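You operate a simulated robot arm through the tools that you are given. There is no shell and no other tool. Be economical: measure what you need, move in short steps, check, and stop when the job is done.

You run a simulated two-armed robot. Do the job below in one go: nothing can be reset, and whatever is moved stays where it is left.

JOB
Wipe the long drip tray's smear off at the white-edged bench.
Fine: bring the tray over and take it back to the black-edged bench with both hands. Use the yellow pad and put it back. What is to be rubbed or washed off counts as gone when no trace of it is left.

Only the result counts: the job must be done as asked and must still hold three seconds after the hand-in. Knocking over, shifting, dropping, spilling or breaking anything else fails it.

ROBOT AND FRAMES
Two 7-joint arms with two-finger parallel grippers on one trunk, on a base that drives. Base frame: it is fixed to the floor where the robot stands at the start and does not move with it; the origin is under the middle of the robot, x ahead of it, y to its left, z up. Lengths are in cm, angles in rad, forces in N, time in s.
The left shoulder is at the start at [2, 13.8, 122.5], the right one opposite. With the tool pointing down near the work surface each hand reaches from about 10 to 48 cm from the robot's upright axis, wherever it stands, measured 20 degrees to its own side. Places, roughly: black-edged bench [30, 20, 80]; spare blower bar [225, 50, 100]; spare rail [175, 50, 100]; white-edged bench [190, 30, 90]; yellow pad [250, 0, 100]. Payload 1.57 kg a hand.
The tool frame of a hand sits at the grasp point between the pads (the TCP): z along the fingers, y along the line on which they close. The tips reach 3 cm beyond it. The gripper opens to 8 cm. The fingers are 1.7 cm wide and 1.2 cm thick; the gripper's body (4 by 8.2 cm) begins 8 cm behind the TCP.
Orientation is that of the tool frame in the base frame, as [roll, pitch, yaw] about the fixed x, y, z axes, in that order (R = Rz(yaw) Ry(pitch) Rx(roll)). With the fingers straight down and closing along the base's y, the tool's x points along the base's -x, its y along +y and its z along -z.

CONTROLS
- The arms move only by the tool servo_tool. It takes "left_rows", "right_rows" or both (then of equal length, played together; a hand with none holds still); each is one flat list of numbers, 7 for each row, row after row: the shift along the base's x, y, z in units of 20 mm (1.0 is 20 mm), then the turn, a rotation vector about the base's x, y, z in units of 6 degrees (1.0 is 6 degrees), then the opening, from 0 (shut) to 1 (fully open). In form: [tx, ty, tz, rx, ry, rz, claw, tx, ty, tz, rx, ry, rz, claw, ...]. A call has 1 to 12 rows; each row shifts and turns the commanded pose from where the row before left it. A call with a number of a shift or a turn outside -1 to 1 is refused whole. Rows are played at 5 a second. More than 5 cm and 0.15 rad between two rows, or a gripper value outside its range, and nothing of the call is played. Where a pose cannot be reached the arm comes as near as it can. A force on the tool above 40 N (or 10 N above the force at the start of the call, whichever is more), or a blocked arm, ends the call early, and 0.2 s more pass. Each finger travels about 4.5 cm/s and halts on what it meets, pressing with about 34 N; the grip force reading is that of the motor and also rises with nothing between the fingers. The clock runs only during rows and for 0.2 s after the last one: add rows that do not move to give the fingers time. It gives the time, the measured TCP pose, the force on the tool (base axes), the opening and the grip force at its end, in the units of the frame above (readings bear some noise), with the torque about the TCP (base axes, N m) and any sound that the robot's microphone picked up.
- Cameras (640 x 400 px; columns grow to the right, rows downward): "scene" is now at [17.45, -0.97, 108.15]; the picture's right is [-0.13, -0.99, 0.00], its down [-0.79, 0.10, -0.60] and it looks along [0.60, -0.08, -0.80] (base axes); focal length 214 px, centre (320, 200). "left" rides on the left gripper at [7.2, 0.7, -12.2] in its tool frame; the picture's right is [-0.09, 1.00, 0.00], its down [-0.84, -0.08, -0.54] and it looks along [-0.54, -0.05, 0.84] (tool axes); focal length 238 px, centre (320, 200). "right" rides on the right gripper at [7.2, -0.7, -12.2] in its tool frame; the picture's right is [0.09, 1.00, 0.00], its down [-0.84, 0.08, -0.54] and it looks along [-0.54, 0.05, 0.84] (tool axes); focal length 238 px, centre (320, 200). There is no depth. A picture from a camera that has moved, and an enlarged one, comes with that camera's place and axes in the base frame and with its lens.
- grab_frame(camera): a new picture of that camera. No time passes.
- slide_trunk(by): slides the trunk up (or, below 0, down) by that many cm; the arms and the scene camera ride with it, the base frame stays. It gives what a move gives, with no picture.
- drive_base(legs): drives the robot by 1 to 6 legs, each [ahead, left, turn to the left] in cm, cm and rad, along the robot's own axes; the way and the turn of a leg run together, so that a leg with both is an arc; at most 150 cm and 3.142 rad a leg. The arms and the cameras ride along, it lands a little off, and it stops where it bumps. It gives what a move gives.
- head_to(pan, tilt): turns the head with the scene camera to pan (to the left, within 1.047 rad either way) and tilt (down, from -0.506 to 1.204), counted from straight ahead of the robot. It gives what a move gives.
- close_up(camera, box): a new picture of the part [left, top, right, bottom] of that camera's present view, enlarged. No time passes.
- sign_off(): hands the job in; it is judged then, once.

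Go step by step. Nothing tells you exact positions but the pictures and the camera data: compare them with the known pose of the tool, close in by small moves and look again before you grip or let go. The budget is 120 turns and 100 pictures, counting those below and the enlarged ones. Unless the task says otherwise, let go and move clear before handing in, and close with one line.

The tools are called after "Call:" by a JSON object that holds its "name" and its "arguments". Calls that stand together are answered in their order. servo_tool: Moves the arms, as the interface text tells. Its arguments: {"type":"object","properties":{"left_rows":{"type":"array"},"right_rows":{"type":"array"}},"required":[]} The other tools are called the same way: slide_trunk (by) slides the trunk up or down; drive_base (legs) drives the base; head_to (pan, tilt) turns the head that bears the scene camera; grab_frame (camera) takes a picture; close_up (camera, box) takes an enlarged picture of a part of a camera's view; sign_off () hands the job in.

At the start:

```text
time: 0.0
left_tool_pos: [35.05, 21.39, 110.83]
left_tcp_rot: [3.13, -0.074, -3.135]
left_contact_force: [0.7, -0.4, -0.1]
left_torque: [0.05, -0.01, 0.0]
left_width: 8.01
left_gripper_force: 0.0
right_tool_pos: [38.85, -10.47, 110.74]
right_tcp_rot: [3.141, 0.001, -3.14]
right_contact_force: [-0.2, 0.2, 0.2]
right_torque: [0.01, -0.01, 0.0]
right_width: 8.01
right_gripper_force: 0.1
trunk travel left (down, up): [-60.0, 64.0]
robot x, y, heading: [-0.06, 0.15, 0.002]
head pan, tilt: [-0.129, 0.927]
```

scene: 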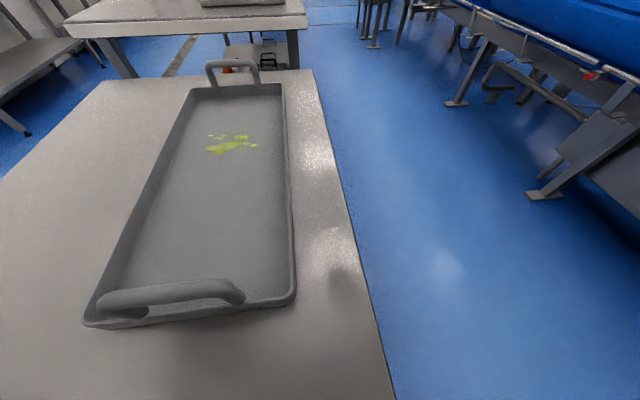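
right: 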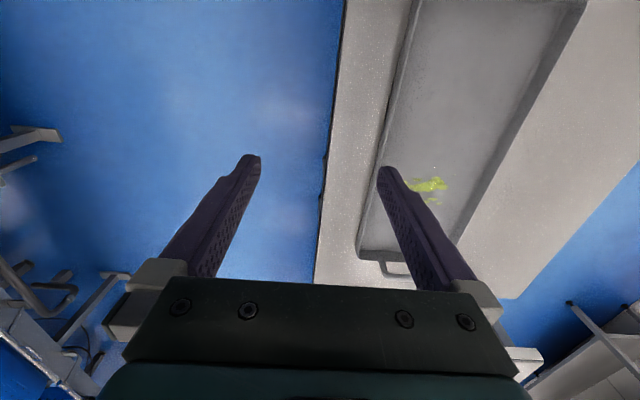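
left: 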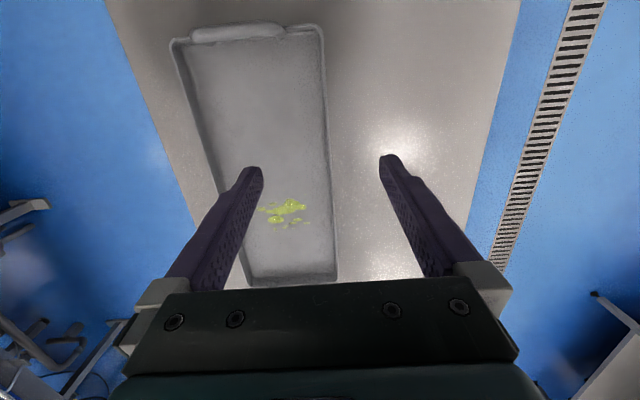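

The tray lies lengthwise along x on the black-edged bench, roughly x 25–77 and y 3–23, with a bar handle at each end. I'll look around before planning the drive.

Call:
{"name": "head_to", "arguments": {"pan": -0.1, "tilt": 0.35}}

```text
time: 1.0
left_tool_pos: [34.99, 21.6, 110.78]
left_tcp_rot: [3.13, -0.078, -3.135]
left_contact_force: [0.0, -0.2, -0.4]
left_torque: [-0.02, 0.0, 0.01]
left_width: 8.01
left_gripper_force: 0.0
right_tool_pos: [38.85, -10.45, 110.63]
right_tcp_rot: [-3.141, -0.001, -3.141]
right_contact_force: [-0.1, 0.0, -0.7]
right_torque: [-0.01, 0.0, 0.01]
right_width: 8.02
right_gripper_force: 0.0
trunk travel left (down, up): [-60.0, 64.0]
robot x, y, heading: [0.24, -0.04, -0.001]
head pan, tilt: [-0.099, 0.351]
```

I'll take a level view of the room.

Call:
{"name": "grab_frame", "arguments": {"camera": "scene"}}

```text
96 pictures are left
camera scene: at [19.37, -0.95, 113.09], right [-0.1, -1.0, 0.0], down [-0.34, 0.03, -0.94], along [0.93, -0.09, -0.34], focal length 214 px, centre (320, 200)
```

scene: 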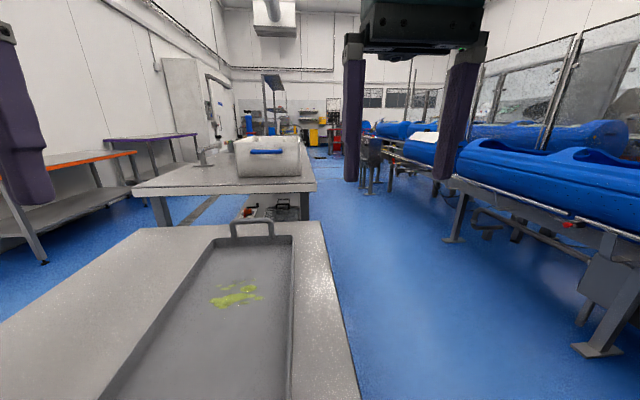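

I'll enlarge the view of the far bench.

Call:
{"name": "close_up", "arguments": {"camera": "scene", "box": [120, 80, 360, 230]}}

Call:
{"name": "head_to", "arguments": {"pan": 0.7, "tilt": 0.4}}

Call:
{"name": "grab_frame", "arguments": {"camera": "scene"}}

```text
2.67 times, centred on (240, 155) of scene
camera zoom: at [19.37, -0.95, 113.09], right [-0.1, -1.0, 0.0], down [-0.34, 0.03, -0.94], along [0.93, -0.09, -0.34], focal length 572 px, centre (533, 320)
```

zoom: 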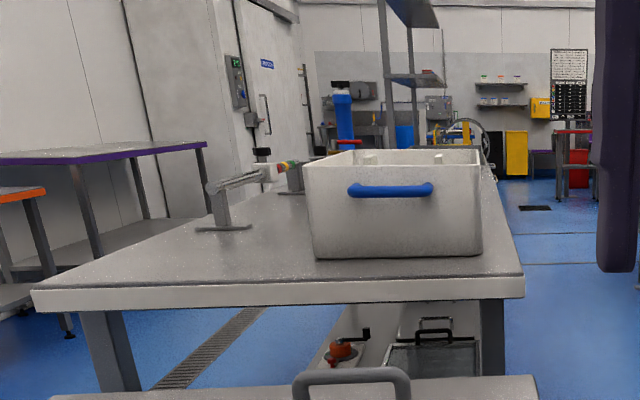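

```text
time: 2.1
left_tool_pos: [35.07, 21.65, 110.83]
left_tcp_rot: [3.131, -0.08, -3.134]
left_contact_force: [0.5, -1.1, 0.7]
left_torque: [0.01, -0.01, -0.02]
left_width: 8.01
left_gripper_force: 0.0
right_tool_pos: [38.95, -10.48, 110.6]
right_tcp_rot: [3.14, 0.0, 3.141]
right_contact_force: [-0.1, 0.1, 1.1]
right_torque: [0.0, 0.02, 0.03]
right_width: 7.99
right_gripper_force: 0.0
trunk travel left (down, up): [-60.0, 64.0]
robot x, y, heading: [-0.18, -0.3, -0.002]
head pan, tilt: [0.7, 0.4]
```

```text
94 pictures are left
camera scene: at [17.2, 5.94, 112.65], right [0.64, -0.77, 0.0], down [-0.3, -0.25, -0.92], along [0.71, 0.59, -0.39], focal length 214 px, centre (320, 200)
```

scene: 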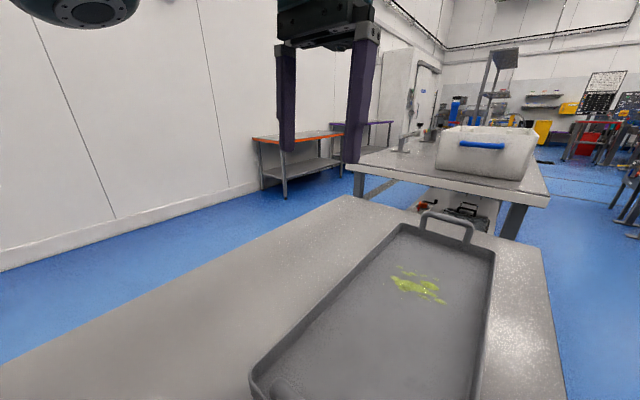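

The white-edged bench is the next one along x, with a white bin on it, and the aisle at y<-8 is free. I'll drive down the aisle to scout the white bench and the pad.

Call:
{"name": "drive_base", "arguments": {"legs": [[0, -60, 0], [140, 0, 0]]}}

Call:
{"name": "head_to", "arguments": {"pan": 0.7, "tilt": 0.5}}

Call:
{"name": "grab_frame", "arguments": {"camera": "scene"}}

```text
time: 12.2
left_tool_pos: [176.35, -42.75, 110.78]
left_tcp_rot: [3.131, -0.078, 3.124]
left_contact_force: [-0.3, 0.4, 0.6]
left_torque: [0.0, 0.0, 0.01]
left_width: 8.0
left_gripper_force: 0.1
right_tool_pos: [179.26, -74.9, 110.75]
right_tcp_rot: [3.142, 0.0, 3.116]
right_contact_force: [-1.2, -0.4, 0.0]
right_torque: [-0.04, 0.02, 0.0]
right_width: 7.99
right_gripper_force: 0.0
trunk travel left (down, up): [-60.0, 64.0]
robot x, y, heading: [140.52, -63.6, -0.027]
head pan, tilt: [0.7, 0.4]
```

```text
time: 12.8
left_tool_pos: [176.26, -42.78, 110.71]
left_tcp_rot: [3.129, -0.081, 3.125]
left_contact_force: [-0.6, 0.4, -0.4]
left_torque: [0.01, -0.02, -0.01]
left_width: 8.01
left_gripper_force: 0.1
right_tool_pos: [179.25, -74.82, 110.69]
right_tcp_rot: [-3.14, 0.0, 3.116]
right_contact_force: [0.8, -0.2, -0.2]
right_torque: [0.0, 0.0, 0.0]
right_width: 7.97
right_gripper_force: 0.1
trunk travel left (down, up): [-60.0, 64.0]
robot x, y, heading: [140.33, -63.37, -0.022]
head pan, tilt: [0.7, 0.499]
```

```text
93 pictures are left
camera scene: at [157.94, -58.05, 111.74], right [0.63, -0.78, 0.0], down [-0.37, -0.3, -0.88], along [0.69, 0.55, -0.48], focal length 214 px, centre (320, 200)
```

scene: 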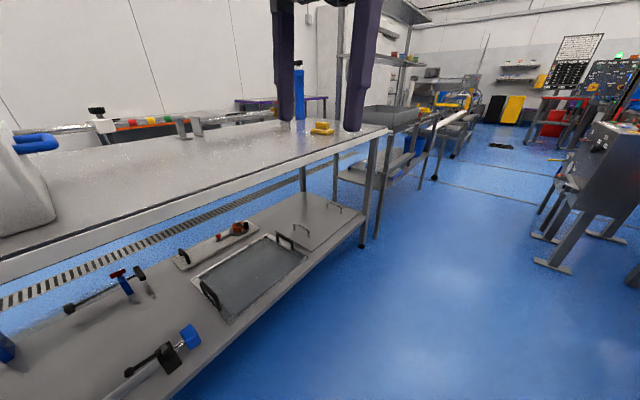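

The white-edged bench top is at about z 90 with its aisle edge at y≈-10. The bin ends near x 153 and the yellow pad is near [250,14], so the space between is free. I'll face the bench there and measure.

Call:
{"name": "drive_base", "arguments": {"legs": [[60, 18, 0], [0, 0, 1.593]]}}

Call:
{"name": "head_to", "arguments": {"pan": 0, "tilt": 0.8}}

Call:
{"name": "grab_frame", "arguments": {"camera": "scene"}}

```text
time: 20.2
left_tool_pos: [179.08, -12.27, 110.76]
left_tcp_rot: [3.129, -0.078, -1.559]
left_contact_force: [0.2, 0.5, -0.6]
left_torque: [0.01, 0.0, -0.06]
left_width: 8.0
left_gripper_force: 0.1
right_tool_pos: [211.09, -8.24, 110.72]
right_tcp_rot: [-3.141, 0.0, -1.567]
right_contact_force: [0.8, 0.3, 0.6]
right_torque: [0.01, 0.03, 0.01]
right_width: 8.0
right_gripper_force: 0.0
trunk travel left (down, up): [-60.0, 64.0]
robot x, y, heading: [200.53, -46.91, 1.58]
head pan, tilt: [0.7, 0.499]
```

```text
time: 21.3
left_tool_pos: [179.02, -12.37, 110.81]
left_tcp_rot: [3.13, -0.079, -1.559]
left_contact_force: [-0.1, 0.3, -0.3]
left_torque: [0.0, 0.0, 0.0]
left_width: 7.99
left_gripper_force: 0.0
right_tool_pos: [210.95, -8.28, 110.73]
right_tcp_rot: [3.141, 0.0, -1.563]
right_contact_force: [0.5, -0.3, 0.7]
right_torque: [-0.02, -0.01, 0.02]
right_width: 8.01
right_gripper_force: 0.0
trunk travel left (down, up): [-60.0, 64.0]
robot x, y, heading: [200.49, -47.62, 1.581]
head pan, tilt: [0.0, 0.799]
```

```text
92 pictures are left
camera scene: at [200.79, -29.16, 109.14], right [1.0, 0.01, 0.0], down [0.0, -0.72, -0.7], along [0.0, 0.7, -0.72], focal length 214 px, centre (320, 200)
```

scene: 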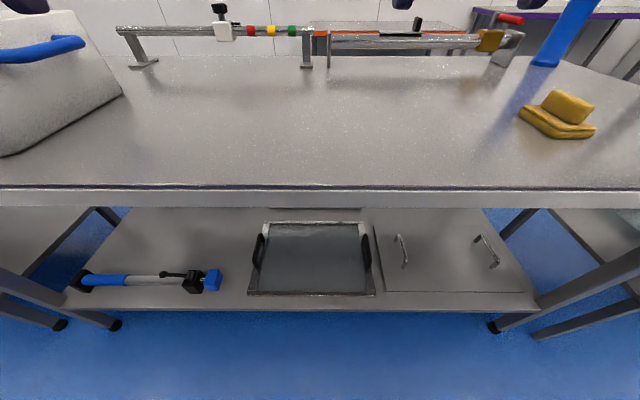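

The pad has a block on top near [243,8,94], and the bench is clear from x 157 to 235. I'll back off and drive to the tray at the black bench.

Call:
{"name": "drive_base", "arguments": {"legs": [[-18, 0, 0], [0, 148, -0.01], [16, 0, 0]]}}

Call:
{"name": "head_to", "arguments": {"pan": 0, "tilt": 0.95}}

Call:
{"name": "grab_frame", "arguments": {"camera": "scene"}}

```text
time: 30.8
left_tool_pos: [31.36, -14.05, 110.74]
left_tcp_rot: [3.13, -0.08, -1.572]
left_contact_force: [-0.8, -0.1, 0.7]
left_torque: [0.0, 0.0, 0.02]
left_width: 8.0
left_gripper_force: 0.1
right_tool_pos: [63.49, -10.43, 110.59]
right_tcp_rot: [3.141, 0.0, -1.58]
right_contact_force: [0.0, 0.4, 0.0]
right_torque: [0.03, 0.02, 0.0]
right_width: 8.02
right_gripper_force: 0.0
trunk travel left (down, up): [-60.0, 64.0]
robot x, y, heading: [52.71, -49.2, 1.561]
head pan, tilt: [0.0, 0.799]
```

```text
time: 31.5
left_tool_pos: [31.38, -14.08, 110.7]
left_tcp_rot: [3.128, -0.08, -1.572]
left_contact_force: [0.4, -0.1, 0.1]
left_torque: [-0.02, 0.01, 0.01]
left_width: 7.99
left_gripper_force: 0.0
right_tool_pos: [63.49, -10.5, 110.69]
right_tcp_rot: [-3.14, 0.0, -1.58]
right_contact_force: [0.4, 0.8, 0.9]
right_torque: [0.01, 0.0, -0.04]
right_width: 8.01
right_gripper_force: 0.0
trunk travel left (down, up): [-60.0, 64.0]
robot x, y, heading: [52.45, -49.55, 1.565]
head pan, tilt: [0.0, 0.949]
```

```text
91 pictures are left
camera scene: at [52.97, -32.02, 107.99], right [1.0, -0.01, 0.0], down [-0.01, -0.81, -0.58], along [0.01, 0.58, -0.81], focal length 214 px, centre (320, 200)
```

scene: 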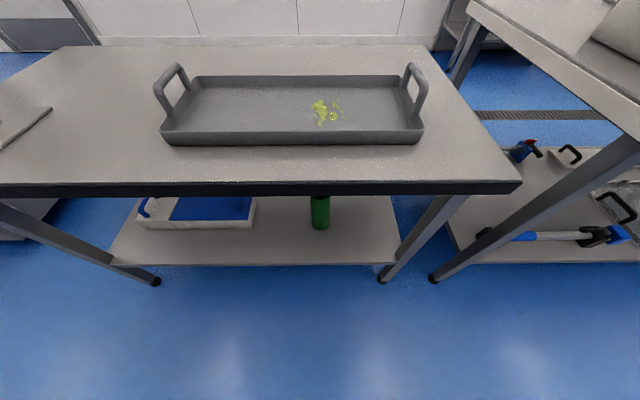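

The tray spans x 22–75 and y 3–23. Its handle arches top out around z 88 at x≈23 and x≈73, y≈13. I'll drive in so the handles sit symmetrically in front of me.

Call:
{"name": "drive_base", "arguments": {"legs": [[27, 4.4, 0.006]]}}

Call:
{"name": "grab_frame", "arguments": {"camera": "scene"}}

```text
time: 33.4
left_tool_pos: [26.74, 13.09, 110.84]
left_tcp_rot: [3.13, -0.081, -1.564]
left_contact_force: [-0.8, -0.5, -0.5]
left_torque: [-0.01, -0.02, 0.02]
left_width: 7.99
left_gripper_force: 0.1
right_tool_pos: [58.83, 16.85, 110.47]
right_tcp_rot: [-3.141, 0.001, -1.571]
right_contact_force: [0.4, -1.0, 0.1]
right_torque: [0.0, 0.04, -0.02]
right_width: 7.98
right_gripper_force: 0.0
trunk travel left (down, up): [-60.0, 64.0]
robot x, y, heading: [48.32, -22.03, 1.568]
head pan, tilt: [0.0, 0.949]
```

```text
90 pictures are left
camera scene: at [48.47, -4.71, 107.98], right [1.0, 0.0, 0.0], down [0.0, -0.81, -0.58], along [0.0, 0.58, -0.81], focal length 214 px, centre (320, 200)
```

scene: 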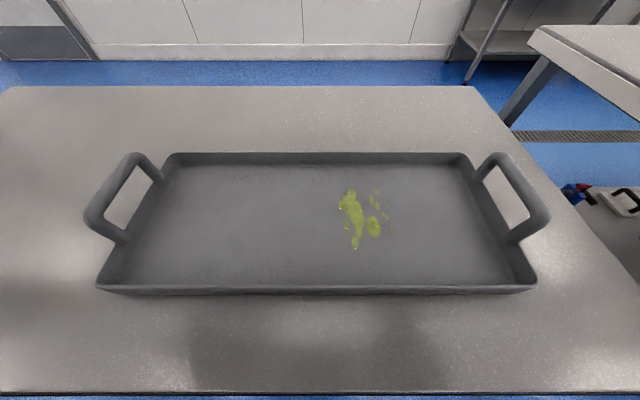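

The handle bars run along y: left bar about [23.5,12,88], right bar about [73,12,88]. I'll move both open hands above them, to z≈96.

Call:
{"name": "servo_tool", "arguments": {"left_rows": [-0.2, -0.07, -0.93, 0.095, 0, 0, 1, -0.2, -0.07, -0.93, 0.095, 0, 0, 1, -0.2, -0.07, -0.93, 0.095, 0, 0, 1, -0.2, -0.07, -0.93, 0.095, 0, 0, 1, -0.2, -0.07, -0.93, 0.095, 0, 0, 1, -0.2, -0.07, -0.93, 0.095, 0, 0, 1, -0.2, -0.07, -0.93, 0.095, 0, 0, 1, -0.2, -0.07, -0.93, 0.095, 0, 0, 1, 0, 0, 0, 0, 0, 0, 1], "right_rows": [0.89, -0.3, -0.91, 0, 0, 0, 1, 0.89, -0.3, -0.91, 0, 0, 0, 1, 0.89, -0.3, -0.91, 0, 0, 0, 1, 0.89, -0.3, -0.91, 0, 0, 0, 1, 0.89, -0.3, -0.91, 0, 0, 0, 1, 0.89, -0.3, -0.91, 0, 0, 0, 1, 0.89, -0.3, -0.91, 0, 0, 0, 1, 0.89, -0.3, -0.91, 0, 0, 0, 1, 0, 0, 0, 0, 0, 0, 1]}}

Call:
{"name": "grab_frame", "arguments": {"camera": "left"}}

Call:
{"name": "grab_frame", "arguments": {"camera": "right"}}

Call:
{"name": "grab_frame", "arguments": {"camera": "scene"}}

```text
time: 35.4
left_tool_pos: [23.47, 12.06, 95.77]
left_tcp_rot: [3.131, 0.001, -1.564]
left_contact_force: [-0.5, -0.2, 0.4]
left_torque: [0.0, 0.0, 0.0]
left_width: 8.01
left_gripper_force: 0.0
right_tool_pos: [73.13, 12.14, 95.97]
right_tcp_rot: [-3.14, 0.0, -1.571]
right_contact_force: [0.0, 0.0, -0.3]
right_torque: [0.02, 0.03, -0.01]
right_width: 8.02
right_gripper_force: 0.1
trunk travel left (down, up): [-60.0, 64.0]
robot x, y, heading: [48.9, -21.72, 1.569]
head pan, tilt: [0.0, 0.949]
```

```text
89 pictures are left
camera left: at [22.95, 4.91, 108.16], right [-1.0, 0.09, 0.01], down [0.08, 0.84, 0.54], along [0.04, 0.54, -0.84], focal length 238 px, centre (320, 200)
```

left: 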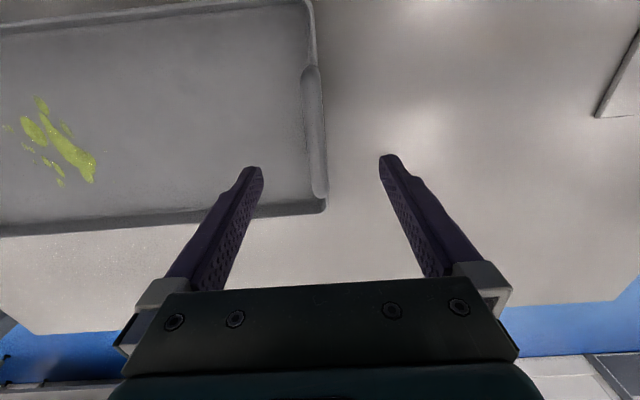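

```text
88 pictures are left
camera right: at [73.75, 4.98, 108.11], right [-1.0, -0.09, 0.0], down [-0.08, 0.84, 0.54], along [-0.05, 0.54, -0.84], focal length 238 px, centre (320, 200)
```

right: 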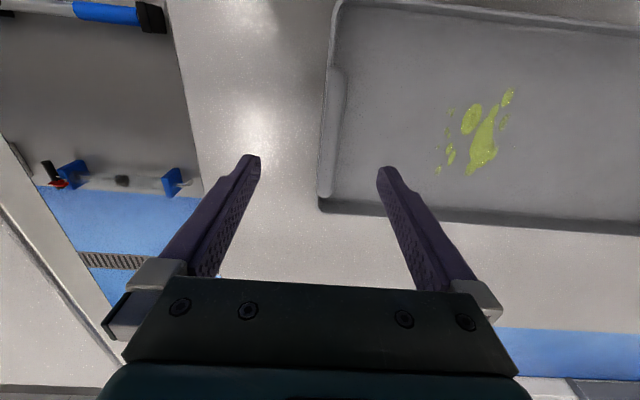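

```text
87 pictures are left
camera scene: at [48.47, -4.71, 107.98], right [1.0, 0.0, 0.0], down [0.0, -0.81, -0.58], along [0.0, 0.58, -0.81], focal length 214 px, centre (320, 200)
```

scene: 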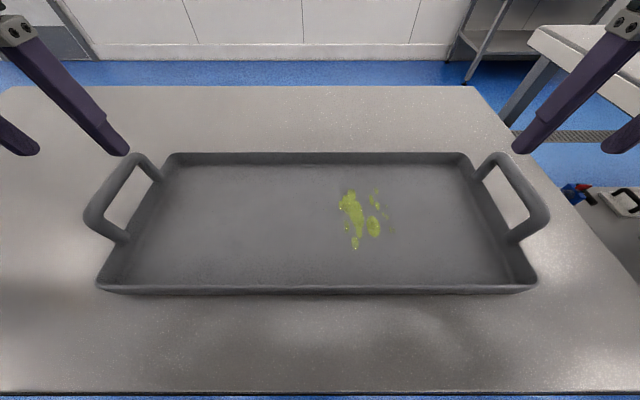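

The left hand is centred on its bar, and the right bar looks like x≈72.3. I'll shift the right hand and lower both to about z 87.5 with the grippers still open.

Call:
{"name": "servo_tool", "arguments": {"left_rows": [0.01, 0, -0.82, 0, 0, 0, 1, 0.01, 0, -0.82, 0, 0, 0, 1, 0.01, 0, -0.82, 0, 0, 0, 1, 0.01, 0, -0.82, 0, 0, 0, 1, 0.01, 0, -0.82, 0, 0, 0, 1, 0, 0, 0, 0, 0, 0, 1], "right_rows": [-0.08, 0, -0.84, 0, 0, 0, 1, -0.08, 0, -0.84, 0, 0, 0, 1, -0.08, 0, -0.84, 0, 0, 0, 1, -0.08, 0, -0.84, 0, 0, 0, 1, -0.08, 0, -0.84, 0, 0, 0, 1, 0, 0, 0, 0, 0, 0, 1]}}

Call:
{"name": "grab_frame", "arguments": {"camera": "scene"}}

Call:
{"name": "grab_frame", "arguments": {"camera": "right"}}

```text
time: 36.8
left_tool_pos: [23.7, 12.17, 87.75]
left_tcp_rot: [3.131, 0.0, -1.565]
left_contact_force: [0.4, -0.8, 0.2]
left_torque: [0.05, -0.03, 0.02]
left_width: 8.0
left_gripper_force: 0.0
right_tool_pos: [72.43, 12.06, 87.72]
right_tcp_rot: [-3.139, 0.0, -1.571]
right_contact_force: [0.2, -0.2, -0.2]
right_torque: [-0.01, 0.03, 0.01]
right_width: 8.0
right_gripper_force: 0.0
trunk travel left (down, up): [-60.0, 64.0]
robot x, y, heading: [48.42, -21.75, 1.57]
head pan, tilt: [0.0, 0.949]
```

```text
86 pictures are left
camera scene: at [48.47, -4.71, 107.98], right [1.0, 0.0, 0.0], down [0.0, -0.81, -0.58], along [0.0, 0.58, -0.81], focal length 214 px, centre (320, 200)
```

scene: 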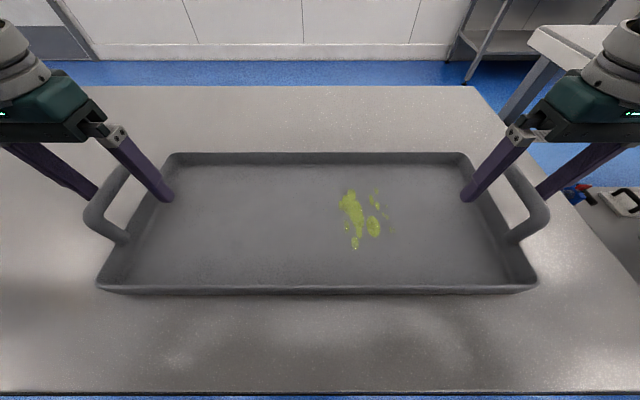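

```text
85 pictures are left
camera right: at [72.89, 4.98, 99.71], right [-1.0, -0.09, 0.0], down [-0.08, 0.84, 0.54], along [-0.05, 0.54, -0.84], focal length 238 px, centre (320, 200)
```

right: 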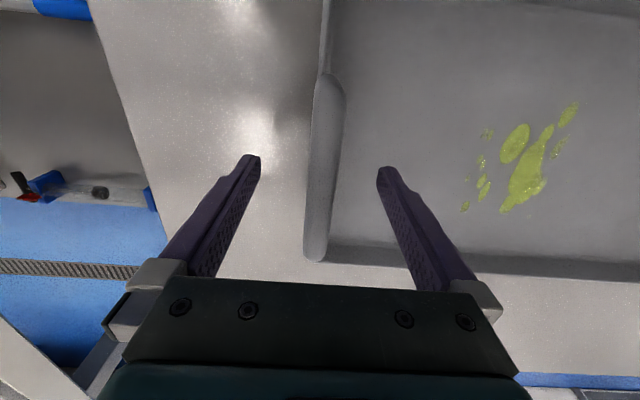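

Both bars sit between the open fingers. I'll close the grippers.

Call:
{"name": "servo_tool", "arguments": {"left_rows": [0, 0, 0, 0, 0, 0, 0.5, 0, 0, 0, 0, 0, 0, 0.2, 0, 0, 0, 0, 0, 0, 0, 0, 0, 0, 0, 0, 0, 0, 0, 0, 0, 0, 0, 0, 0, 0, 0, 0, 0, 0, 0, 0], "right_rows": [0, 0, 0, 0, 0, 0, 0.5, 0, 0, 0, 0, 0, 0, 0.2, 0, 0, 0, 0, 0, 0, 0, 0, 0, 0, 0, 0, 0, 0, 0, 0, 0, 0, 0, 0, 0, 0, 0, 0, 0, 0, 0, 0]}}

Call:
{"name": "grab_frame", "arguments": {"camera": "scene"}}

```text
time: 38.2
left_tool_pos: [23.53, 12.07, 87.76]
left_tcp_rot: [3.132, 0.0, -1.564]
left_contact_force: [1.9, -0.4, 0.4]
left_torque: [0.04, 0.04, -0.23]
left_width: 1.57
left_gripper_force: 31.3
right_tool_pos: [72.2, 12.11, 87.57]
right_tcp_rot: [-3.141, 0.0, -1.57]
right_contact_force: [-1.3, 0.1, 1.5]
right_torque: [-0.01, 0.03, 0.01]
right_width: 1.55
right_gripper_force: 30.7
trunk travel left (down, up): [-60.0, 64.0]
robot x, y, heading: [48.4, -22.03, 1.572]
head pan, tilt: [0.0, 0.949]
```

```text
84 pictures are left
camera scene: at [48.47, -4.71, 107.98], right [1.0, 0.0, 0.0], down [0.0, -0.81, -0.58], along [0.0, 0.58, -0.81], focal length 214 px, centre (320, 200)
```

scene: 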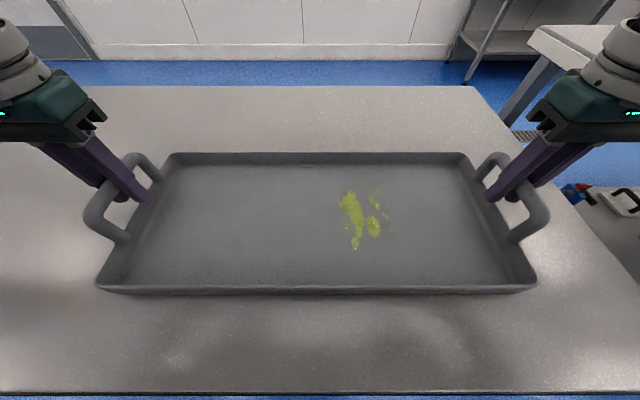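

Both bars are gripped at 1.6 cm. I'll lift a little with the trunk and check the load.

Call:
{"name": "slide_trunk", "arguments": {"by": 5}}

Call:
{"name": "grab_frame", "arguments": {"camera": "scene"}}

```text
time: 39.1
left_tool_pos: [23.74, 12.0, 92.7]
left_tcp_rot: [3.131, 0.0, -1.564]
left_contact_force: [2.7, -0.6, -2.8]
left_torque: [0.04, 0.02, -0.22]
left_width: 1.57
left_gripper_force: 31.2
right_tool_pos: [72.18, 12.04, 92.72]
right_tcp_rot: [-3.141, 0.0, -1.571]
right_contact_force: [-3.6, -0.2, -2.9]
right_torque: [-0.04, -0.04, 0.02]
right_width: 1.55
right_gripper_force: 30.9
trunk travel left (down, up): [-65.0, 59.0]
robot x, y, heading: [48.05, -21.77, 1.569]
head pan, tilt: [0.0, 0.949]
```

```text
83 pictures are left
camera scene: at [48.47, -4.75, 112.97], right [1.0, 0.0, 0.0], down [0.0, -0.81, -0.58], along [0.0, 0.58, -0.81], focal length 214 px, centre (320, 200)
```

scene: 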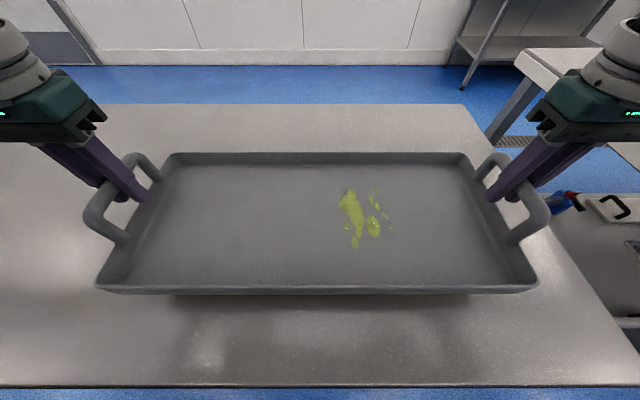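

The tray is up and light, about 0.6 kg. I'll raise it to clear the white bench, back out and carry it over.

Call:
{"name": "slide_trunk", "arguments": {"by": 17}}

Call:
{"name": "drive_base", "arguments": {"legs": [[-34, 0, 0], [0, -149, 0]]}}

Call:
{"name": "grab_frame", "arguments": {"camera": "scene"}}

```text
time: 41.0
left_tool_pos: [23.7, 12.09, 109.68]
left_tcp_rot: [3.131, 0.0, -1.564]
left_contact_force: [6.3, -0.9, -3.3]
left_torque: [-0.04, 0.03, -0.2]
left_width: 1.58
left_gripper_force: 31.6
right_tool_pos: [72.3, 12.12, 109.76]
right_tcp_rot: [-3.141, 0.0, -1.571]
right_contact_force: [-6.0, 0.8, -2.5]
right_torque: [0.03, -0.03, 0.03]
right_width: 1.53
right_gripper_force: 31.1
trunk travel left (down, up): [-82.0, 42.0]
robot x, y, heading: [48.38, -21.83, 1.571]
head pan, tilt: [0.0, 0.949]
```

```text
time: 50.4
left_tool_pos: [176.19, -21.08, 109.66]
left_tcp_rot: [3.131, 0.0, -1.562]
left_contact_force: [9.6, -0.7, -3.7]
left_torque: [-0.13, 0.05, -0.2]
left_width: 1.55
left_gripper_force: 31.4
right_tool_pos: [224.85, -21.03, 109.7]
right_tcp_rot: [3.141, -0.002, -1.571]
right_contact_force: [-9.8, 0.6, -2.7]
right_torque: [0.15, -0.02, 0.06]
right_width: 1.54
right_gripper_force: 31.5
trunk travel left (down, up): [-82.0, 42.0]
robot x, y, heading: [200.82, -55.25, 1.568]
head pan, tilt: [0.0, 0.949]
```

```text
82 pictures are left
camera scene: at [200.96, -37.91, 129.97], right [1.0, 0.0, 0.0], down [0.0, -0.81, -0.58], along [0.0, 0.58, -0.81], focal length 214 px, centre (320, 200)
```

scene: 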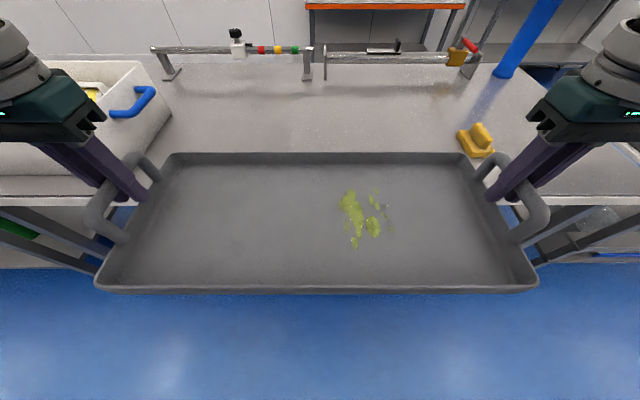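

The tray is level at z≈101 in front of the white bench. I'll drive in so the tray centre lands at about [198, 8], relieving a bit of the pull between the hands.

Call:
{"name": "servo_tool", "arguments": {"left_rows": [0.06, 0, 0, 0, 0, 0, 0, 0, 0, 0, 0, 0, 0, 0], "right_rows": [-0.06, 0, 0, 0, 0, 0, 0, 0, 0, 0, 0, 0, 0, 0]}}

Call:
{"name": "drive_base", "arguments": {"legs": [[29, 3, 0]]}}

Call:
{"name": "grab_frame", "arguments": {"camera": "scene"}}

Call:
{"name": "grab_frame", "arguments": {"camera": "right"}}

```text
time: 51.0
left_tool_pos: [176.17, -20.95, 109.7]
left_tcp_rot: [3.127, -0.003, -1.566]
left_contact_force: [-9.3, -1.9, -2.3]
left_torque: [0.14, -0.03, -0.36]
left_width: 1.57
left_gripper_force: 31.5
right_tool_pos: [224.64, -21.08, 109.67]
right_tcp_rot: [-3.139, 0.0, -1.571]
right_contact_force: [8.4, 0.3, -2.5]
right_torque: [-0.11, 0.05, 0.14]
right_width: 1.55
right_gripper_force: 31.1
trunk travel left (down, up): [-82.0, 42.0]
robot x, y, heading: [200.89, -55.27, 1.569]
head pan, tilt: [0.0, 0.949]
```

```text
time: 53.0
left_tool_pos: [173.06, 7.58, 109.63]
left_tcp_rot: [3.128, 0.0, -1.561]
left_contact_force: [-22.4, -0.3, -2.8]
left_torque: [0.02, -0.09, -0.17]
left_width: 1.56
left_gripper_force: 31.1
right_tool_pos: [221.71, 7.76, 109.67]
right_tcp_rot: [-3.135, 0.0, -1.569]
right_contact_force: [22.7, 0.2, -2.6]
right_torque: [-0.01, 0.1, 0.01]
right_width: 1.55
right_gripper_force: 31.1
trunk travel left (down, up): [-82.0, 42.0]
robot x, y, heading: [197.99, -26.27, 1.577]
head pan, tilt: [0.0, 0.949]
```

```text
81 pictures are left
camera scene: at [197.92, -9.12, 129.97], right [1.0, 0.0, 0.0], down [0.0, -0.81, -0.58], along [0.0, 0.58, -0.81], focal length 214 px, centre (320, 200)
```

scene: 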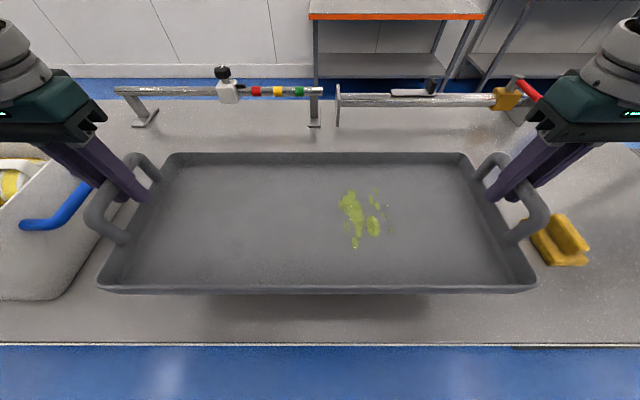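

```text
80 pictures are left
camera right: at [222.23, 0.64, 121.71], right [-1.0, -0.09, 0.0], down [-0.08, 0.84, 0.54], along [-0.05, 0.54, -0.84], focal length 238 px, centre (320, 200)
```

right: 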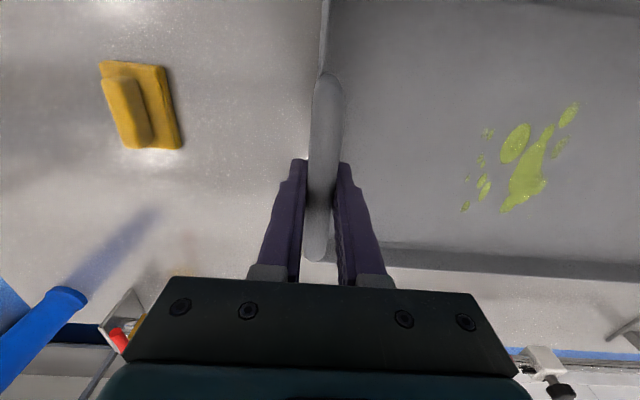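

The tray hangs over the free spot. I'll shift 3 cm right for clearance from the bin handle, relieve the squeeze between the hands, and lower part way.

Call:
{"name": "servo_tool", "arguments": {"left_rows": [-0.07, 0, 0, 0, 0, 0, 0, 0, 0, 0, 0, 0, 0, 0], "right_rows": [0.07, 0, 0, 0, 0, 0, 0, 0, 0, 0, 0, 0, 0, 0]}}

Call:
{"name": "drive_base", "arguments": {"legs": [[0, -3, -0.006]]}}

Call:
{"name": "slide_trunk", "arguments": {"by": -7}}

Call:
{"name": "grab_frame", "arguments": {"camera": "scene"}}

```text
time: 53.6
left_tool_pos: [173.15, 7.7, 109.53]
left_tcp_rot: [3.131, -0.002, -1.564]
left_contact_force: [9.9, -0.9, -2.2]
left_torque: [0.17, 0.04, -0.31]
left_width: 1.54
left_gripper_force: 31.2
right_tool_pos: [221.81, 7.86, 109.64]
right_tcp_rot: [-3.14, 0.0, -1.568]
right_contact_force: [-9.0, 0.6, -2.6]
right_torque: [-0.18, -0.05, -0.14]
right_width: 1.53
right_gripper_force: 31.2
trunk travel left (down, up): [-82.0, 42.0]
robot x, y, heading: [197.56, -26.49, 1.571]
head pan, tilt: [0.0, 0.949]
```

```text
time: 54.4
left_tool_pos: [176.18, 7.69, 109.65]
left_tcp_rot: [3.129, 0.001, -1.567]
left_contact_force: [18.0, -0.5, -2.8]
left_torque: [0.03, 0.08, -0.23]
left_width: 1.59
left_gripper_force: 31.0
right_tool_pos: [224.92, 7.59, 109.71]
right_tcp_rot: [-3.139, 0.002, -1.574]
right_contact_force: [-17.2, 0.0, -2.8]
right_torque: [0.02, -0.07, 0.01]
right_width: 1.54
right_gripper_force: 31.2
trunk travel left (down, up): [-82.0, 42.0]
robot x, y, heading: [200.95, -26.18, 1.569]
head pan, tilt: [0.0, 0.949]
```

```text
time: 55.5
left_tool_pos: [176.37, 7.83, 102.68]
left_tcp_rot: [3.131, 0.001, -1.566]
left_contact_force: [0.4, -1.1, -2.8]
left_torque: [0.07, -0.03, -0.27]
left_width: 1.56
left_gripper_force: 31.2
right_tool_pos: [224.95, 7.64, 102.8]
right_tcp_rot: [-3.137, 0.003, -1.574]
right_contact_force: [-0.2, 0.3, -2.5]
right_torque: [-0.1, 0.01, -0.05]
right_width: 1.54
right_gripper_force: 31.5
trunk travel left (down, up): [-75.0, 49.0]
robot x, y, heading: [201.39, -26.26, 1.567]
head pan, tilt: [0.0, 0.949]
```

```text
79 pictures are left
camera scene: at [201.04, -9.12, 122.98], right [1.0, 0.0, 0.0], down [0.0, -0.81, -0.58], along [0.0, 0.58, -0.81], focal length 214 px, centre (320, 200)
```

scene: 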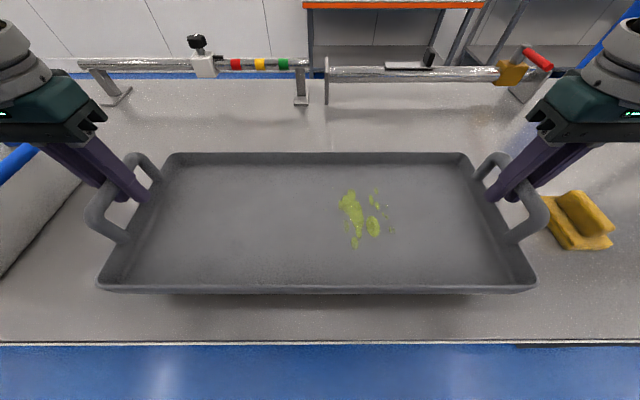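

The internal force is near zero with about 4 cm left. I'll lower in small steps and watch the vertical force.

Call:
{"name": "slide_trunk", "arguments": {"by": -2.5}}

Call:
{"name": "servo_tool", "arguments": {"left_rows": [0, 0, -0.25, 0, 0, 0, 0, 0, 0, 0, 0, 0, 0, 0], "right_rows": [0, 0, -0.25, 0, 0, 0, 0, 0, 0, 0, 0, 0, 0, 0]}}

Call:
{"name": "servo_tool", "arguments": {"left_rows": [0, 0, -0.25, 0, 0, 0, 0, 0, 0, 0, 0, 0, 0, 0], "right_rows": [0, 0, -0.25, 0, 0, 0, 0, 0, 0, 0, 0, 0, 0, 0]}}

```text
time: 56.2
left_tool_pos: [176.42, 7.77, 100.16]
left_tcp_rot: [3.131, 0.001, -1.566]
left_contact_force: [0.9, -1.0, -3.1]
left_torque: [-0.06, 0.03, -0.23]
left_width: 1.52
left_gripper_force: 31.5
right_tool_pos: [224.91, 7.64, 100.05]
right_tcp_rot: [-3.141, 0.003, -1.574]
right_contact_force: [-0.8, 1.1, -3.1]
right_torque: [0.0, 0.03, -0.05]
right_width: 1.57
right_gripper_force: 31.5
trunk travel left (down, up): [-72.5, 51.5]
robot x, y, heading: [201.16, -26.01, 1.568]
head pan, tilt: [0.0, 0.949]
```

```text
time: 56.8
left_tool_pos: [176.28, 7.92, 99.7]
left_tcp_rot: [3.131, 0.001, -1.568]
left_contact_force: [2.0, -0.9, -2.6]
left_torque: [-0.07, -0.04, -0.37]
left_width: 1.56
left_gripper_force: 31.4
right_tool_pos: [224.99, 7.66, 99.65]
right_tcp_rot: [-3.14, 0.001, -1.572]
right_contact_force: [-0.9, 0.6, -3.4]
right_torque: [0.09, 0.0, -0.14]
right_width: 1.57
right_gripper_force: 31.4
trunk travel left (down, up): [-72.5, 51.5]
robot x, y, heading: [201.04, -26.09, 1.568]
head pan, tilt: [0.0, 0.949]
```

```text
time: 57.4
left_tool_pos: [176.25, 7.88, 99.09]
left_tcp_rot: [3.131, 0.001, -1.567]
left_contact_force: [2.2, -1.2, -2.8]
left_torque: [-0.04, 0.03, -0.31]
left_width: 1.57
left_gripper_force: 31.4
right_tool_pos: [224.94, 7.57, 99.12]
right_tcp_rot: [-3.14, 0.003, -1.573]
right_contact_force: [-0.8, 0.6, -3.1]
right_torque: [0.02, 0.01, -0.07]
right_width: 1.54
right_gripper_force: 30.8
trunk travel left (down, up): [-72.5, 51.5]
robot x, y, heading: [200.95, -26.6, 1.563]
head pan, tilt: [0.0, 0.949]
```

Call:
{"name": "servo_tool", "arguments": {"left_rows": [0, 0, -0.2, 0, 0, 0, 0, 0, 0, 0, 0, 0, 0, 0], "right_rows": [0, 0, -0.2, 0, 0, 0, 0, 0, 0, 0, 0, 0, 0, 0]}}

Call:
{"name": "servo_tool", "arguments": {"left_rows": [0, 0, -0.15, 0, 0, 0, 0, 0, 0, 0, 0, 0, 0, 0], "right_rows": [0, 0, -0.15, 0, 0, 0, 0, 0, 0, 0, 0, 0, 0, 0]}}

Call:
{"name": "grab_frame", "arguments": {"camera": "scene"}}

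```text
time: 58.0
left_tool_pos: [176.32, 7.86, 98.73]
left_tcp_rot: [3.131, 0.0, -1.568]
left_contact_force: [0.4, -0.1, -2.2]
left_torque: [-0.09, -0.05, -0.19]
left_width: 1.53
left_gripper_force: 31.5
right_tool_pos: [224.86, 7.49, 98.79]
right_tcp_rot: [-3.139, 0.002, -1.574]
right_contact_force: [-1.2, 0.4, -2.2]
right_torque: [0.13, 0.01, -0.03]
right_width: 1.55
right_gripper_force: 31.7
trunk travel left (down, up): [-72.5, 51.5]
robot x, y, heading: [200.71, -26.26, 1.568]
head pan, tilt: [0.0, 0.949]
```

```text
time: 58.6
left_tool_pos: [176.41, 7.74, 98.37]
left_tcp_rot: [3.13, 0.0, -1.568]
left_contact_force: [0.0, -0.6, -2.4]
left_torque: [-0.02, 0.02, -0.18]
left_width: 1.58
left_gripper_force: 31.2
right_tool_pos: [224.9, 7.56, 98.37]
right_tcp_rot: [-3.14, -0.001, -1.576]
right_contact_force: [0.9, 0.7, -2.4]
right_torque: [0.04, 0.03, -0.01]
right_width: 1.53
right_gripper_force: 31.1
trunk travel left (down, up): [-72.5, 51.5]
robot x, y, heading: [200.82, -26.45, 1.57]
head pan, tilt: [0.0, 0.949]
```

```text
78 pictures are left
camera scene: at [201.04, -9.13, 120.48], right [1.0, 0.0, 0.0], down [0.0, -0.81, -0.58], along [0.0, 0.58, -0.81], focal length 214 px, centre (320, 200)
```

scene: 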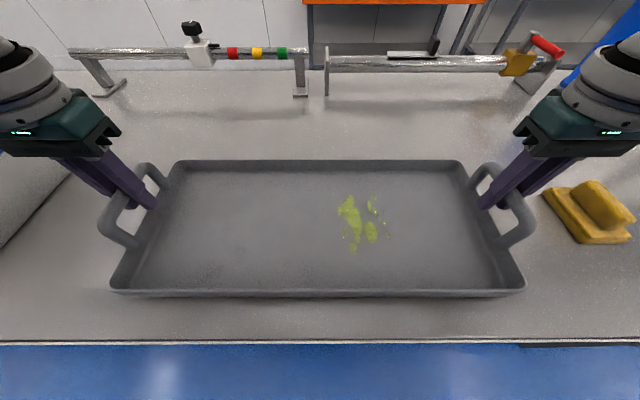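

The load is still on the hands, so I'll keep easing down.

Call:
{"name": "servo_tool", "arguments": {"left_rows": [0, 0, -0.15, 0, 0, 0, 0, 0, 0, 0, 0, 0, 0, 0], "right_rows": [0, 0, -0.15, 0, 0, 0, 0, 0, 0, 0, 0, 0, 0, 0]}}

Call:
{"name": "servo_tool", "arguments": {"left_rows": [0, 0, -0.15, 0, 0, 0, 0, 0, 0, 0, 0, 0, 0, 0], "right_rows": [0, 0, -0.15, 0, 0, 0, 0, 0, 0, 0, 0, 0, 0, 0]}}

Call:
{"name": "servo_tool", "arguments": {"left_rows": [0, 0, -0.15, 0, 0, 0, 0, 0, 0, 0, 0, 0, 0, 0], "right_rows": [0, 0, -0.15, 0, 0, 0, 0, 0, 0, 0, 0, 0, 0, 0]}}

```text
time: 59.2
left_tool_pos: [176.45, 7.75, 98.13]
left_tcp_rot: [3.129, 0.0, -1.568]
left_contact_force: [-0.2, 0.3, -2.4]
left_torque: [-0.08, 0.0, -0.16]
left_width: 1.56
left_gripper_force: 31.2
right_tool_pos: [224.79, 7.67, 98.04]
right_tcp_rot: [-3.14, 0.001, -1.573]
right_contact_force: [0.7, 0.5, -2.7]
right_torque: [0.08, 0.01, 0.04]
right_width: 1.55
right_gripper_force: 31.1
trunk travel left (down, up): [-72.5, 51.5]
robot x, y, heading: [200.9, -26.59, 1.571]
head pan, tilt: [0.0, 0.949]
```

```text
time: 59.8
left_tool_pos: [176.28, 7.86, 97.89]
left_tcp_rot: [3.133, 0.0, -1.566]
left_contact_force: [0.1, 0.2, -2.7]
left_torque: [0.02, -0.04, -0.19]
left_width: 1.55
left_gripper_force: 31.7
right_tool_pos: [224.92, 7.57, 97.88]
right_tcp_rot: [-3.139, 0.0, -1.575]
right_contact_force: [0.3, 0.2, -1.8]
right_torque: [0.01, 0.02, 0.02]
right_width: 1.54
right_gripper_force: 30.8
trunk travel left (down, up): [-72.5, 51.5]
robot x, y, heading: [200.78, -26.38, 1.57]
head pan, tilt: [0.0, 0.949]
```

```text
time: 60.4
left_tool_pos: [176.29, 7.74, 97.68]
left_tcp_rot: [3.131, 0.001, -1.566]
left_contact_force: [-2.1, -9.6, 21.3]
left_torque: [-0.03, -0.01, -0.15]
left_width: 1.55
left_gripper_force: 31.1
right_tool_pos: [224.88, 7.6, 97.68]
right_tcp_rot: [-3.141, 0.0, -1.574]
right_contact_force: [3.0, -3.9, 11.7]
right_torque: [-0.73, 0.04, 0.02]
right_width: 1.58
right_gripper_force: 30.8
trunk travel left (down, up): [-72.5, 51.5]
robot x, y, heading: [201.1, -26.6, 1.561]
head pan, tilt: [0.0, 0.949]
```

The tray touched the bench at hand z 97.7. I'll unload slightly, open, and rise clear.

Call:
{"name": "servo_tool", "arguments": {"left_rows": [0, 0, 0.07, 0, 0, 0, 0, 0, 0, 0, 0, 0, 0, 0.2, 0, 0, 0, 0, 0, 0, 0.5, 0, 0, 0, 0, 0, 0, 0.7, 0, 0, 0, 0, 0, 0, 0.7, 0, 0, 0.5, 0, 0, 0, 0.7, 0, 0, 1, 0, 0, 0, 0.7, 0, 0, 1, 0, 0, 0, 0.7, 0, 0, 1, 0, 0, 0, 0.7, 0, 0, 1, 0, 0, 0, 0.7], "right_rows": [0, 0, 0.07, 0, 0, 0, 0, 0, 0, 0, 0, 0, 0, 0.2, 0, 0, 0, 0, 0, 0, 0.5, 0, 0, 0, 0, 0, 0, 0.7, 0, 0, 0, 0, 0, 0, 0.7, 0, 0, 0.5, 0, 0, 0, 0.7, 0, 0, 1, 0, 0, 0, 0.7, 0, 0, 1, 0, 0, 0, 0.7, 0, 0, 1, 0, 0, 0, 0.7, 0, 0, 1, 0, 0, 0, 0.7]}}

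Call:
{"name": "grab_frame", "arguments": {"camera": "scene"}}

Call:
{"name": "grab_frame", "arguments": {"camera": "right"}}

```text
time: 62.6
left_tool_pos: [176.36, 7.84, 106.83]
left_tcp_rot: [3.131, 0.001, -1.567]
left_contact_force: [0.3, 0.2, 0.5]
left_torque: [0.01, -0.03, 0.0]
left_width: 5.63
left_gripper_force: 0.0
right_tool_pos: [224.91, 7.5, 106.72]
right_tcp_rot: [-3.14, 0.002, -1.574]
right_contact_force: [0.1, 0.4, 0.4]
right_torque: [-0.01, 0.01, -0.04]
right_width: 5.6
right_gripper_force: 0.1
trunk travel left (down, up): [-72.5, 51.5]
robot x, y, heading: [200.73, -26.18, 1.564]
head pan, tilt: [0.0, 0.949]
```

```text
77 pictures are left
camera scene: at [201.04, -9.1, 120.48], right [1.0, 0.0, 0.0], down [0.0, -0.81, -0.58], along [0.0, 0.58, -0.81], focal length 214 px, centre (320, 200)
```

scene: 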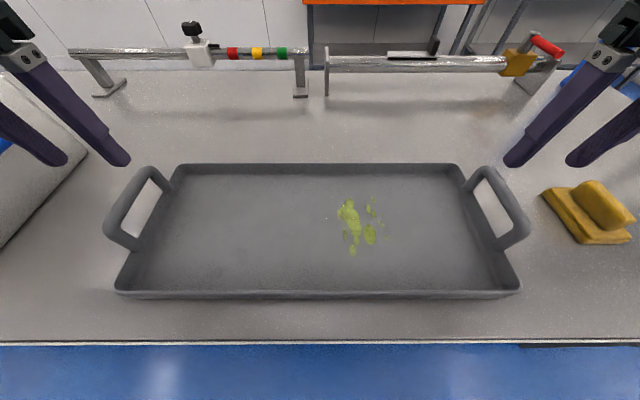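

```text
76 pictures are left
camera right: at [225.46, 0.37, 118.83], right [-1.0, -0.09, 0.0], down [-0.08, 0.84, 0.54], along [-0.05, 0.54, -0.84], focal length 238 px, centre (320, 200)
```

right: 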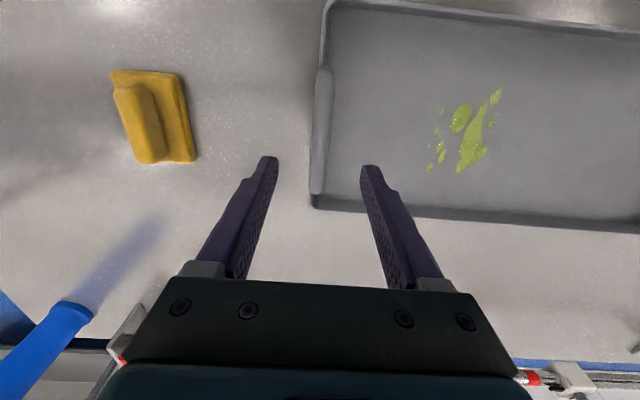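

The tray is set down cleanly. The pad's grip block is near [243,8.5], running along y, so closing along x suits it. I'll drive 18 cm right to bring the right hand above it.

Call:
{"name": "drive_base", "arguments": {"legs": [[0, -18, 0]]}}

Call:
{"name": "grab_frame", "arguments": {"camera": "right"}}

Call:
{"name": "grab_frame", "arguments": {"camera": "scene"}}

```text
time: 64.1
left_tool_pos: [194.43, 7.82, 106.86]
left_tcp_rot: [3.131, -0.001, -1.572]
left_contact_force: [0.3, -1.0, -0.1]
left_torque: [0.01, 0.02, -0.01]
left_width: 5.58
left_gripper_force: 0.1
right_tool_pos: [243.12, 7.27, 106.75]
right_tcp_rot: [-3.141, 0.002, -1.576]
right_contact_force: [-0.3, 0.5, 0.8]
right_torque: [0.0, -0.02, 0.01]
right_width: 5.61
right_gripper_force: 0.0
trunk travel left (down, up): [-72.5, 51.5]
robot x, y, heading: [218.71, -26.61, 1.566]
head pan, tilt: [0.0, 0.949]
```

```text
75 pictures are left
camera right: at [243.59, 0.22, 118.79], right [-1.0, -0.09, 0.0], down [-0.07, 0.84, 0.54], along [-0.05, 0.54, -0.84], focal length 238 px, centre (320, 200)
```

right: 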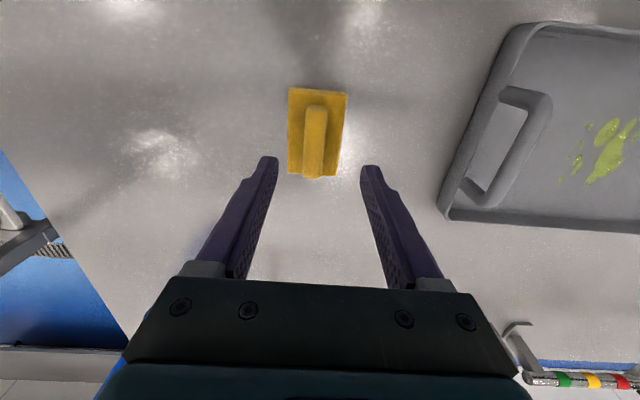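

```text
74 pictures are left
camera scene: at [219.16, -9.19, 120.48], right [1.0, -0.01, 0.0], down [-0.01, -0.81, -0.58], along [0.0, 0.58, -0.81], focal length 214 px, centre (320, 200)
```

scene: 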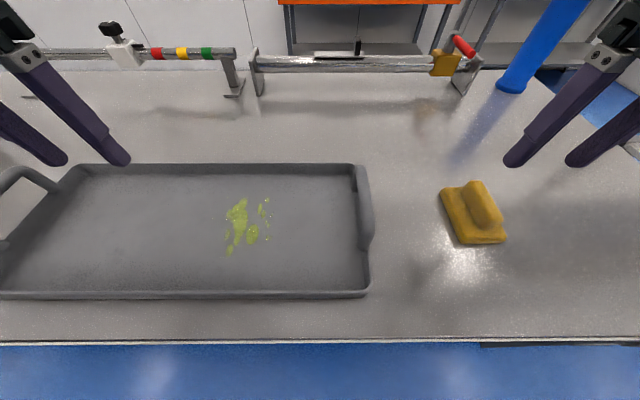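

The pad is axis-aligned with its block centre near [243.3,8.5] and top near z≈94. I'll lower the right hand to z 96 over it.

Call:
{"name": "servo_tool", "arguments": {"right_rows": [0.02, 0.1, -0.9, 0, 0, 0, 0.7, 0.02, 0.1, -0.9, 0, 0, 0, 0.7, 0.02, 0.1, -0.9, 0, 0, 0, 0.7, 0.02, 0.1, -0.9, 0, 0, 0, 0.7, 0.02, 0.1, -0.9, 0, 0, 0, 0.7, 0, 0.1, -0.9, 0, 0, 0, 0.7, 0, 0, 0, 0, 0, 0, 0.7]}}

Call:
{"name": "grab_frame", "arguments": {"camera": "right"}}

Call:
{"name": "close_up", "arguments": {"camera": "scene", "box": [400, 100, 640, 250]}}

```text
time: 65.7
left_tool_pos: [194.44, 7.78, 106.74]
left_tcp_rot: [3.132, 0.001, -1.572]
left_contact_force: [-0.9, 0.8, 0.6]
left_torque: [0.01, 0.02, 0.02]
left_width: 5.61
left_gripper_force: 0.0
right_tool_pos: [243.19, 8.57, 95.93]
right_tcp_rot: [-3.139, 0.003, -1.575]
right_contact_force: [0.5, -0.6, -0.8]
right_torque: [-0.01, -0.01, 0.02]
right_width: 5.61
right_gripper_force: 0.0
trunk travel left (down, up): [-72.5, 51.5]
robot x, y, heading: [218.77, -26.17, 1.56]
head pan, tilt: [0.0, 0.949]
```

```text
73 pictures are left
camera right: at [243.77, 1.41, 107.95], right [-1.0, -0.09, 0.0], down [-0.07, 0.84, 0.54], along [-0.05, 0.54, -0.84], focal length 238 px, centre (320, 200)
```

right: 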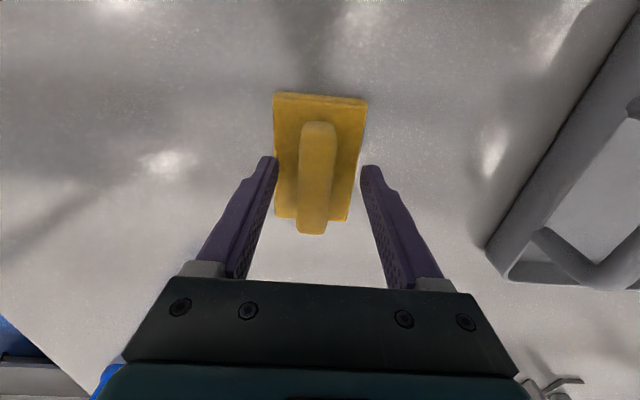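

```text
2.67 times, centred on (520, 175) of scene
camera zoom: at [219.16, -9.19, 120.48], right [1.0, -0.01, 0.0], down [-0.01, -0.81, -0.58], along [0.0, 0.58, -0.81], focal length 572 px, centre (-213, 267)
```

zoom: 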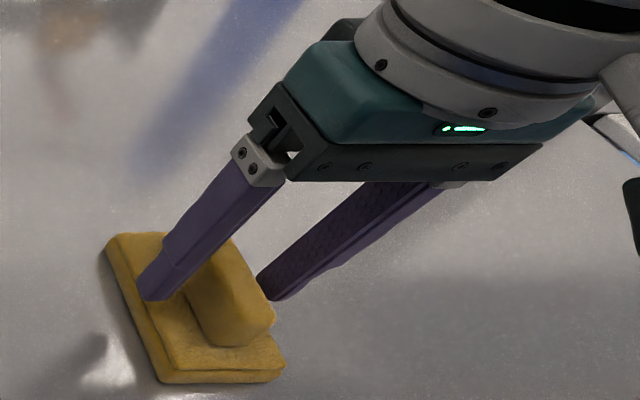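

The fingers straddle the block, whose top is near z 94.6. I'll lower 1.2 cm and close.

Call:
{"name": "servo_tool", "arguments": {"right_rows": [0, 0, -0.3, 0, 0, 0, 0.7, 0, 0, -0.3, 0, 0, 0, 0.7, 0, 0, 0, 0, 0, 0, 0.7]}}

Call:
{"name": "close_up", "arguments": {"camera": "scene", "box": [400, 140, 560, 240]}}

```text
time: 66.5
left_tool_pos: [194.55, 7.82, 106.71]
left_tcp_rot: [3.131, 0.0, -1.572]
left_contact_force: [0.6, -2.0, 0.2]
left_torque: [0.01, -0.01, 0.01]
left_width: 5.58
left_gripper_force: 0.0
right_tool_pos: [243.27, 8.63, 94.9]
right_tcp_rot: [3.141, 0.001, -1.577]
right_contact_force: [-5.7, -14.1, 36.8]
right_torque: [-0.45, -0.81, -0.37]
right_width: 5.58
right_gripper_force: 0.0
trunk travel left (down, up): [-72.5, 51.5]
robot x, y, heading: [218.73, -26.31, 1.563]
head pan, tilt: [0.0, 0.949]
```

```text
4.00 times, centred on (480, 190) of scene
camera zoom: at [219.21, -9.23, 120.54], right [1.0, -0.01, 0.0], down [0.0, -0.81, -0.58], along [0.0, 0.58, -0.81], focal length 858 px, centre (-320, 240)
```

zoom: 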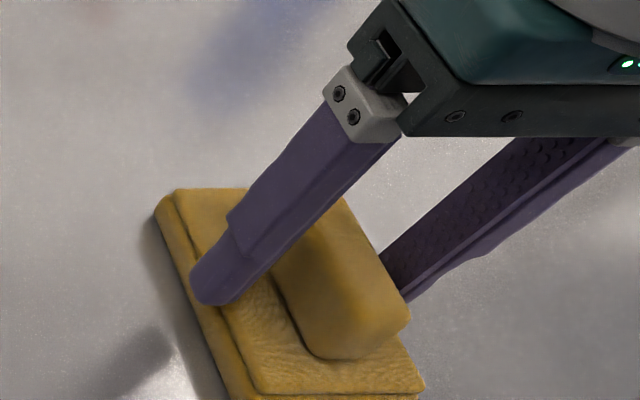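

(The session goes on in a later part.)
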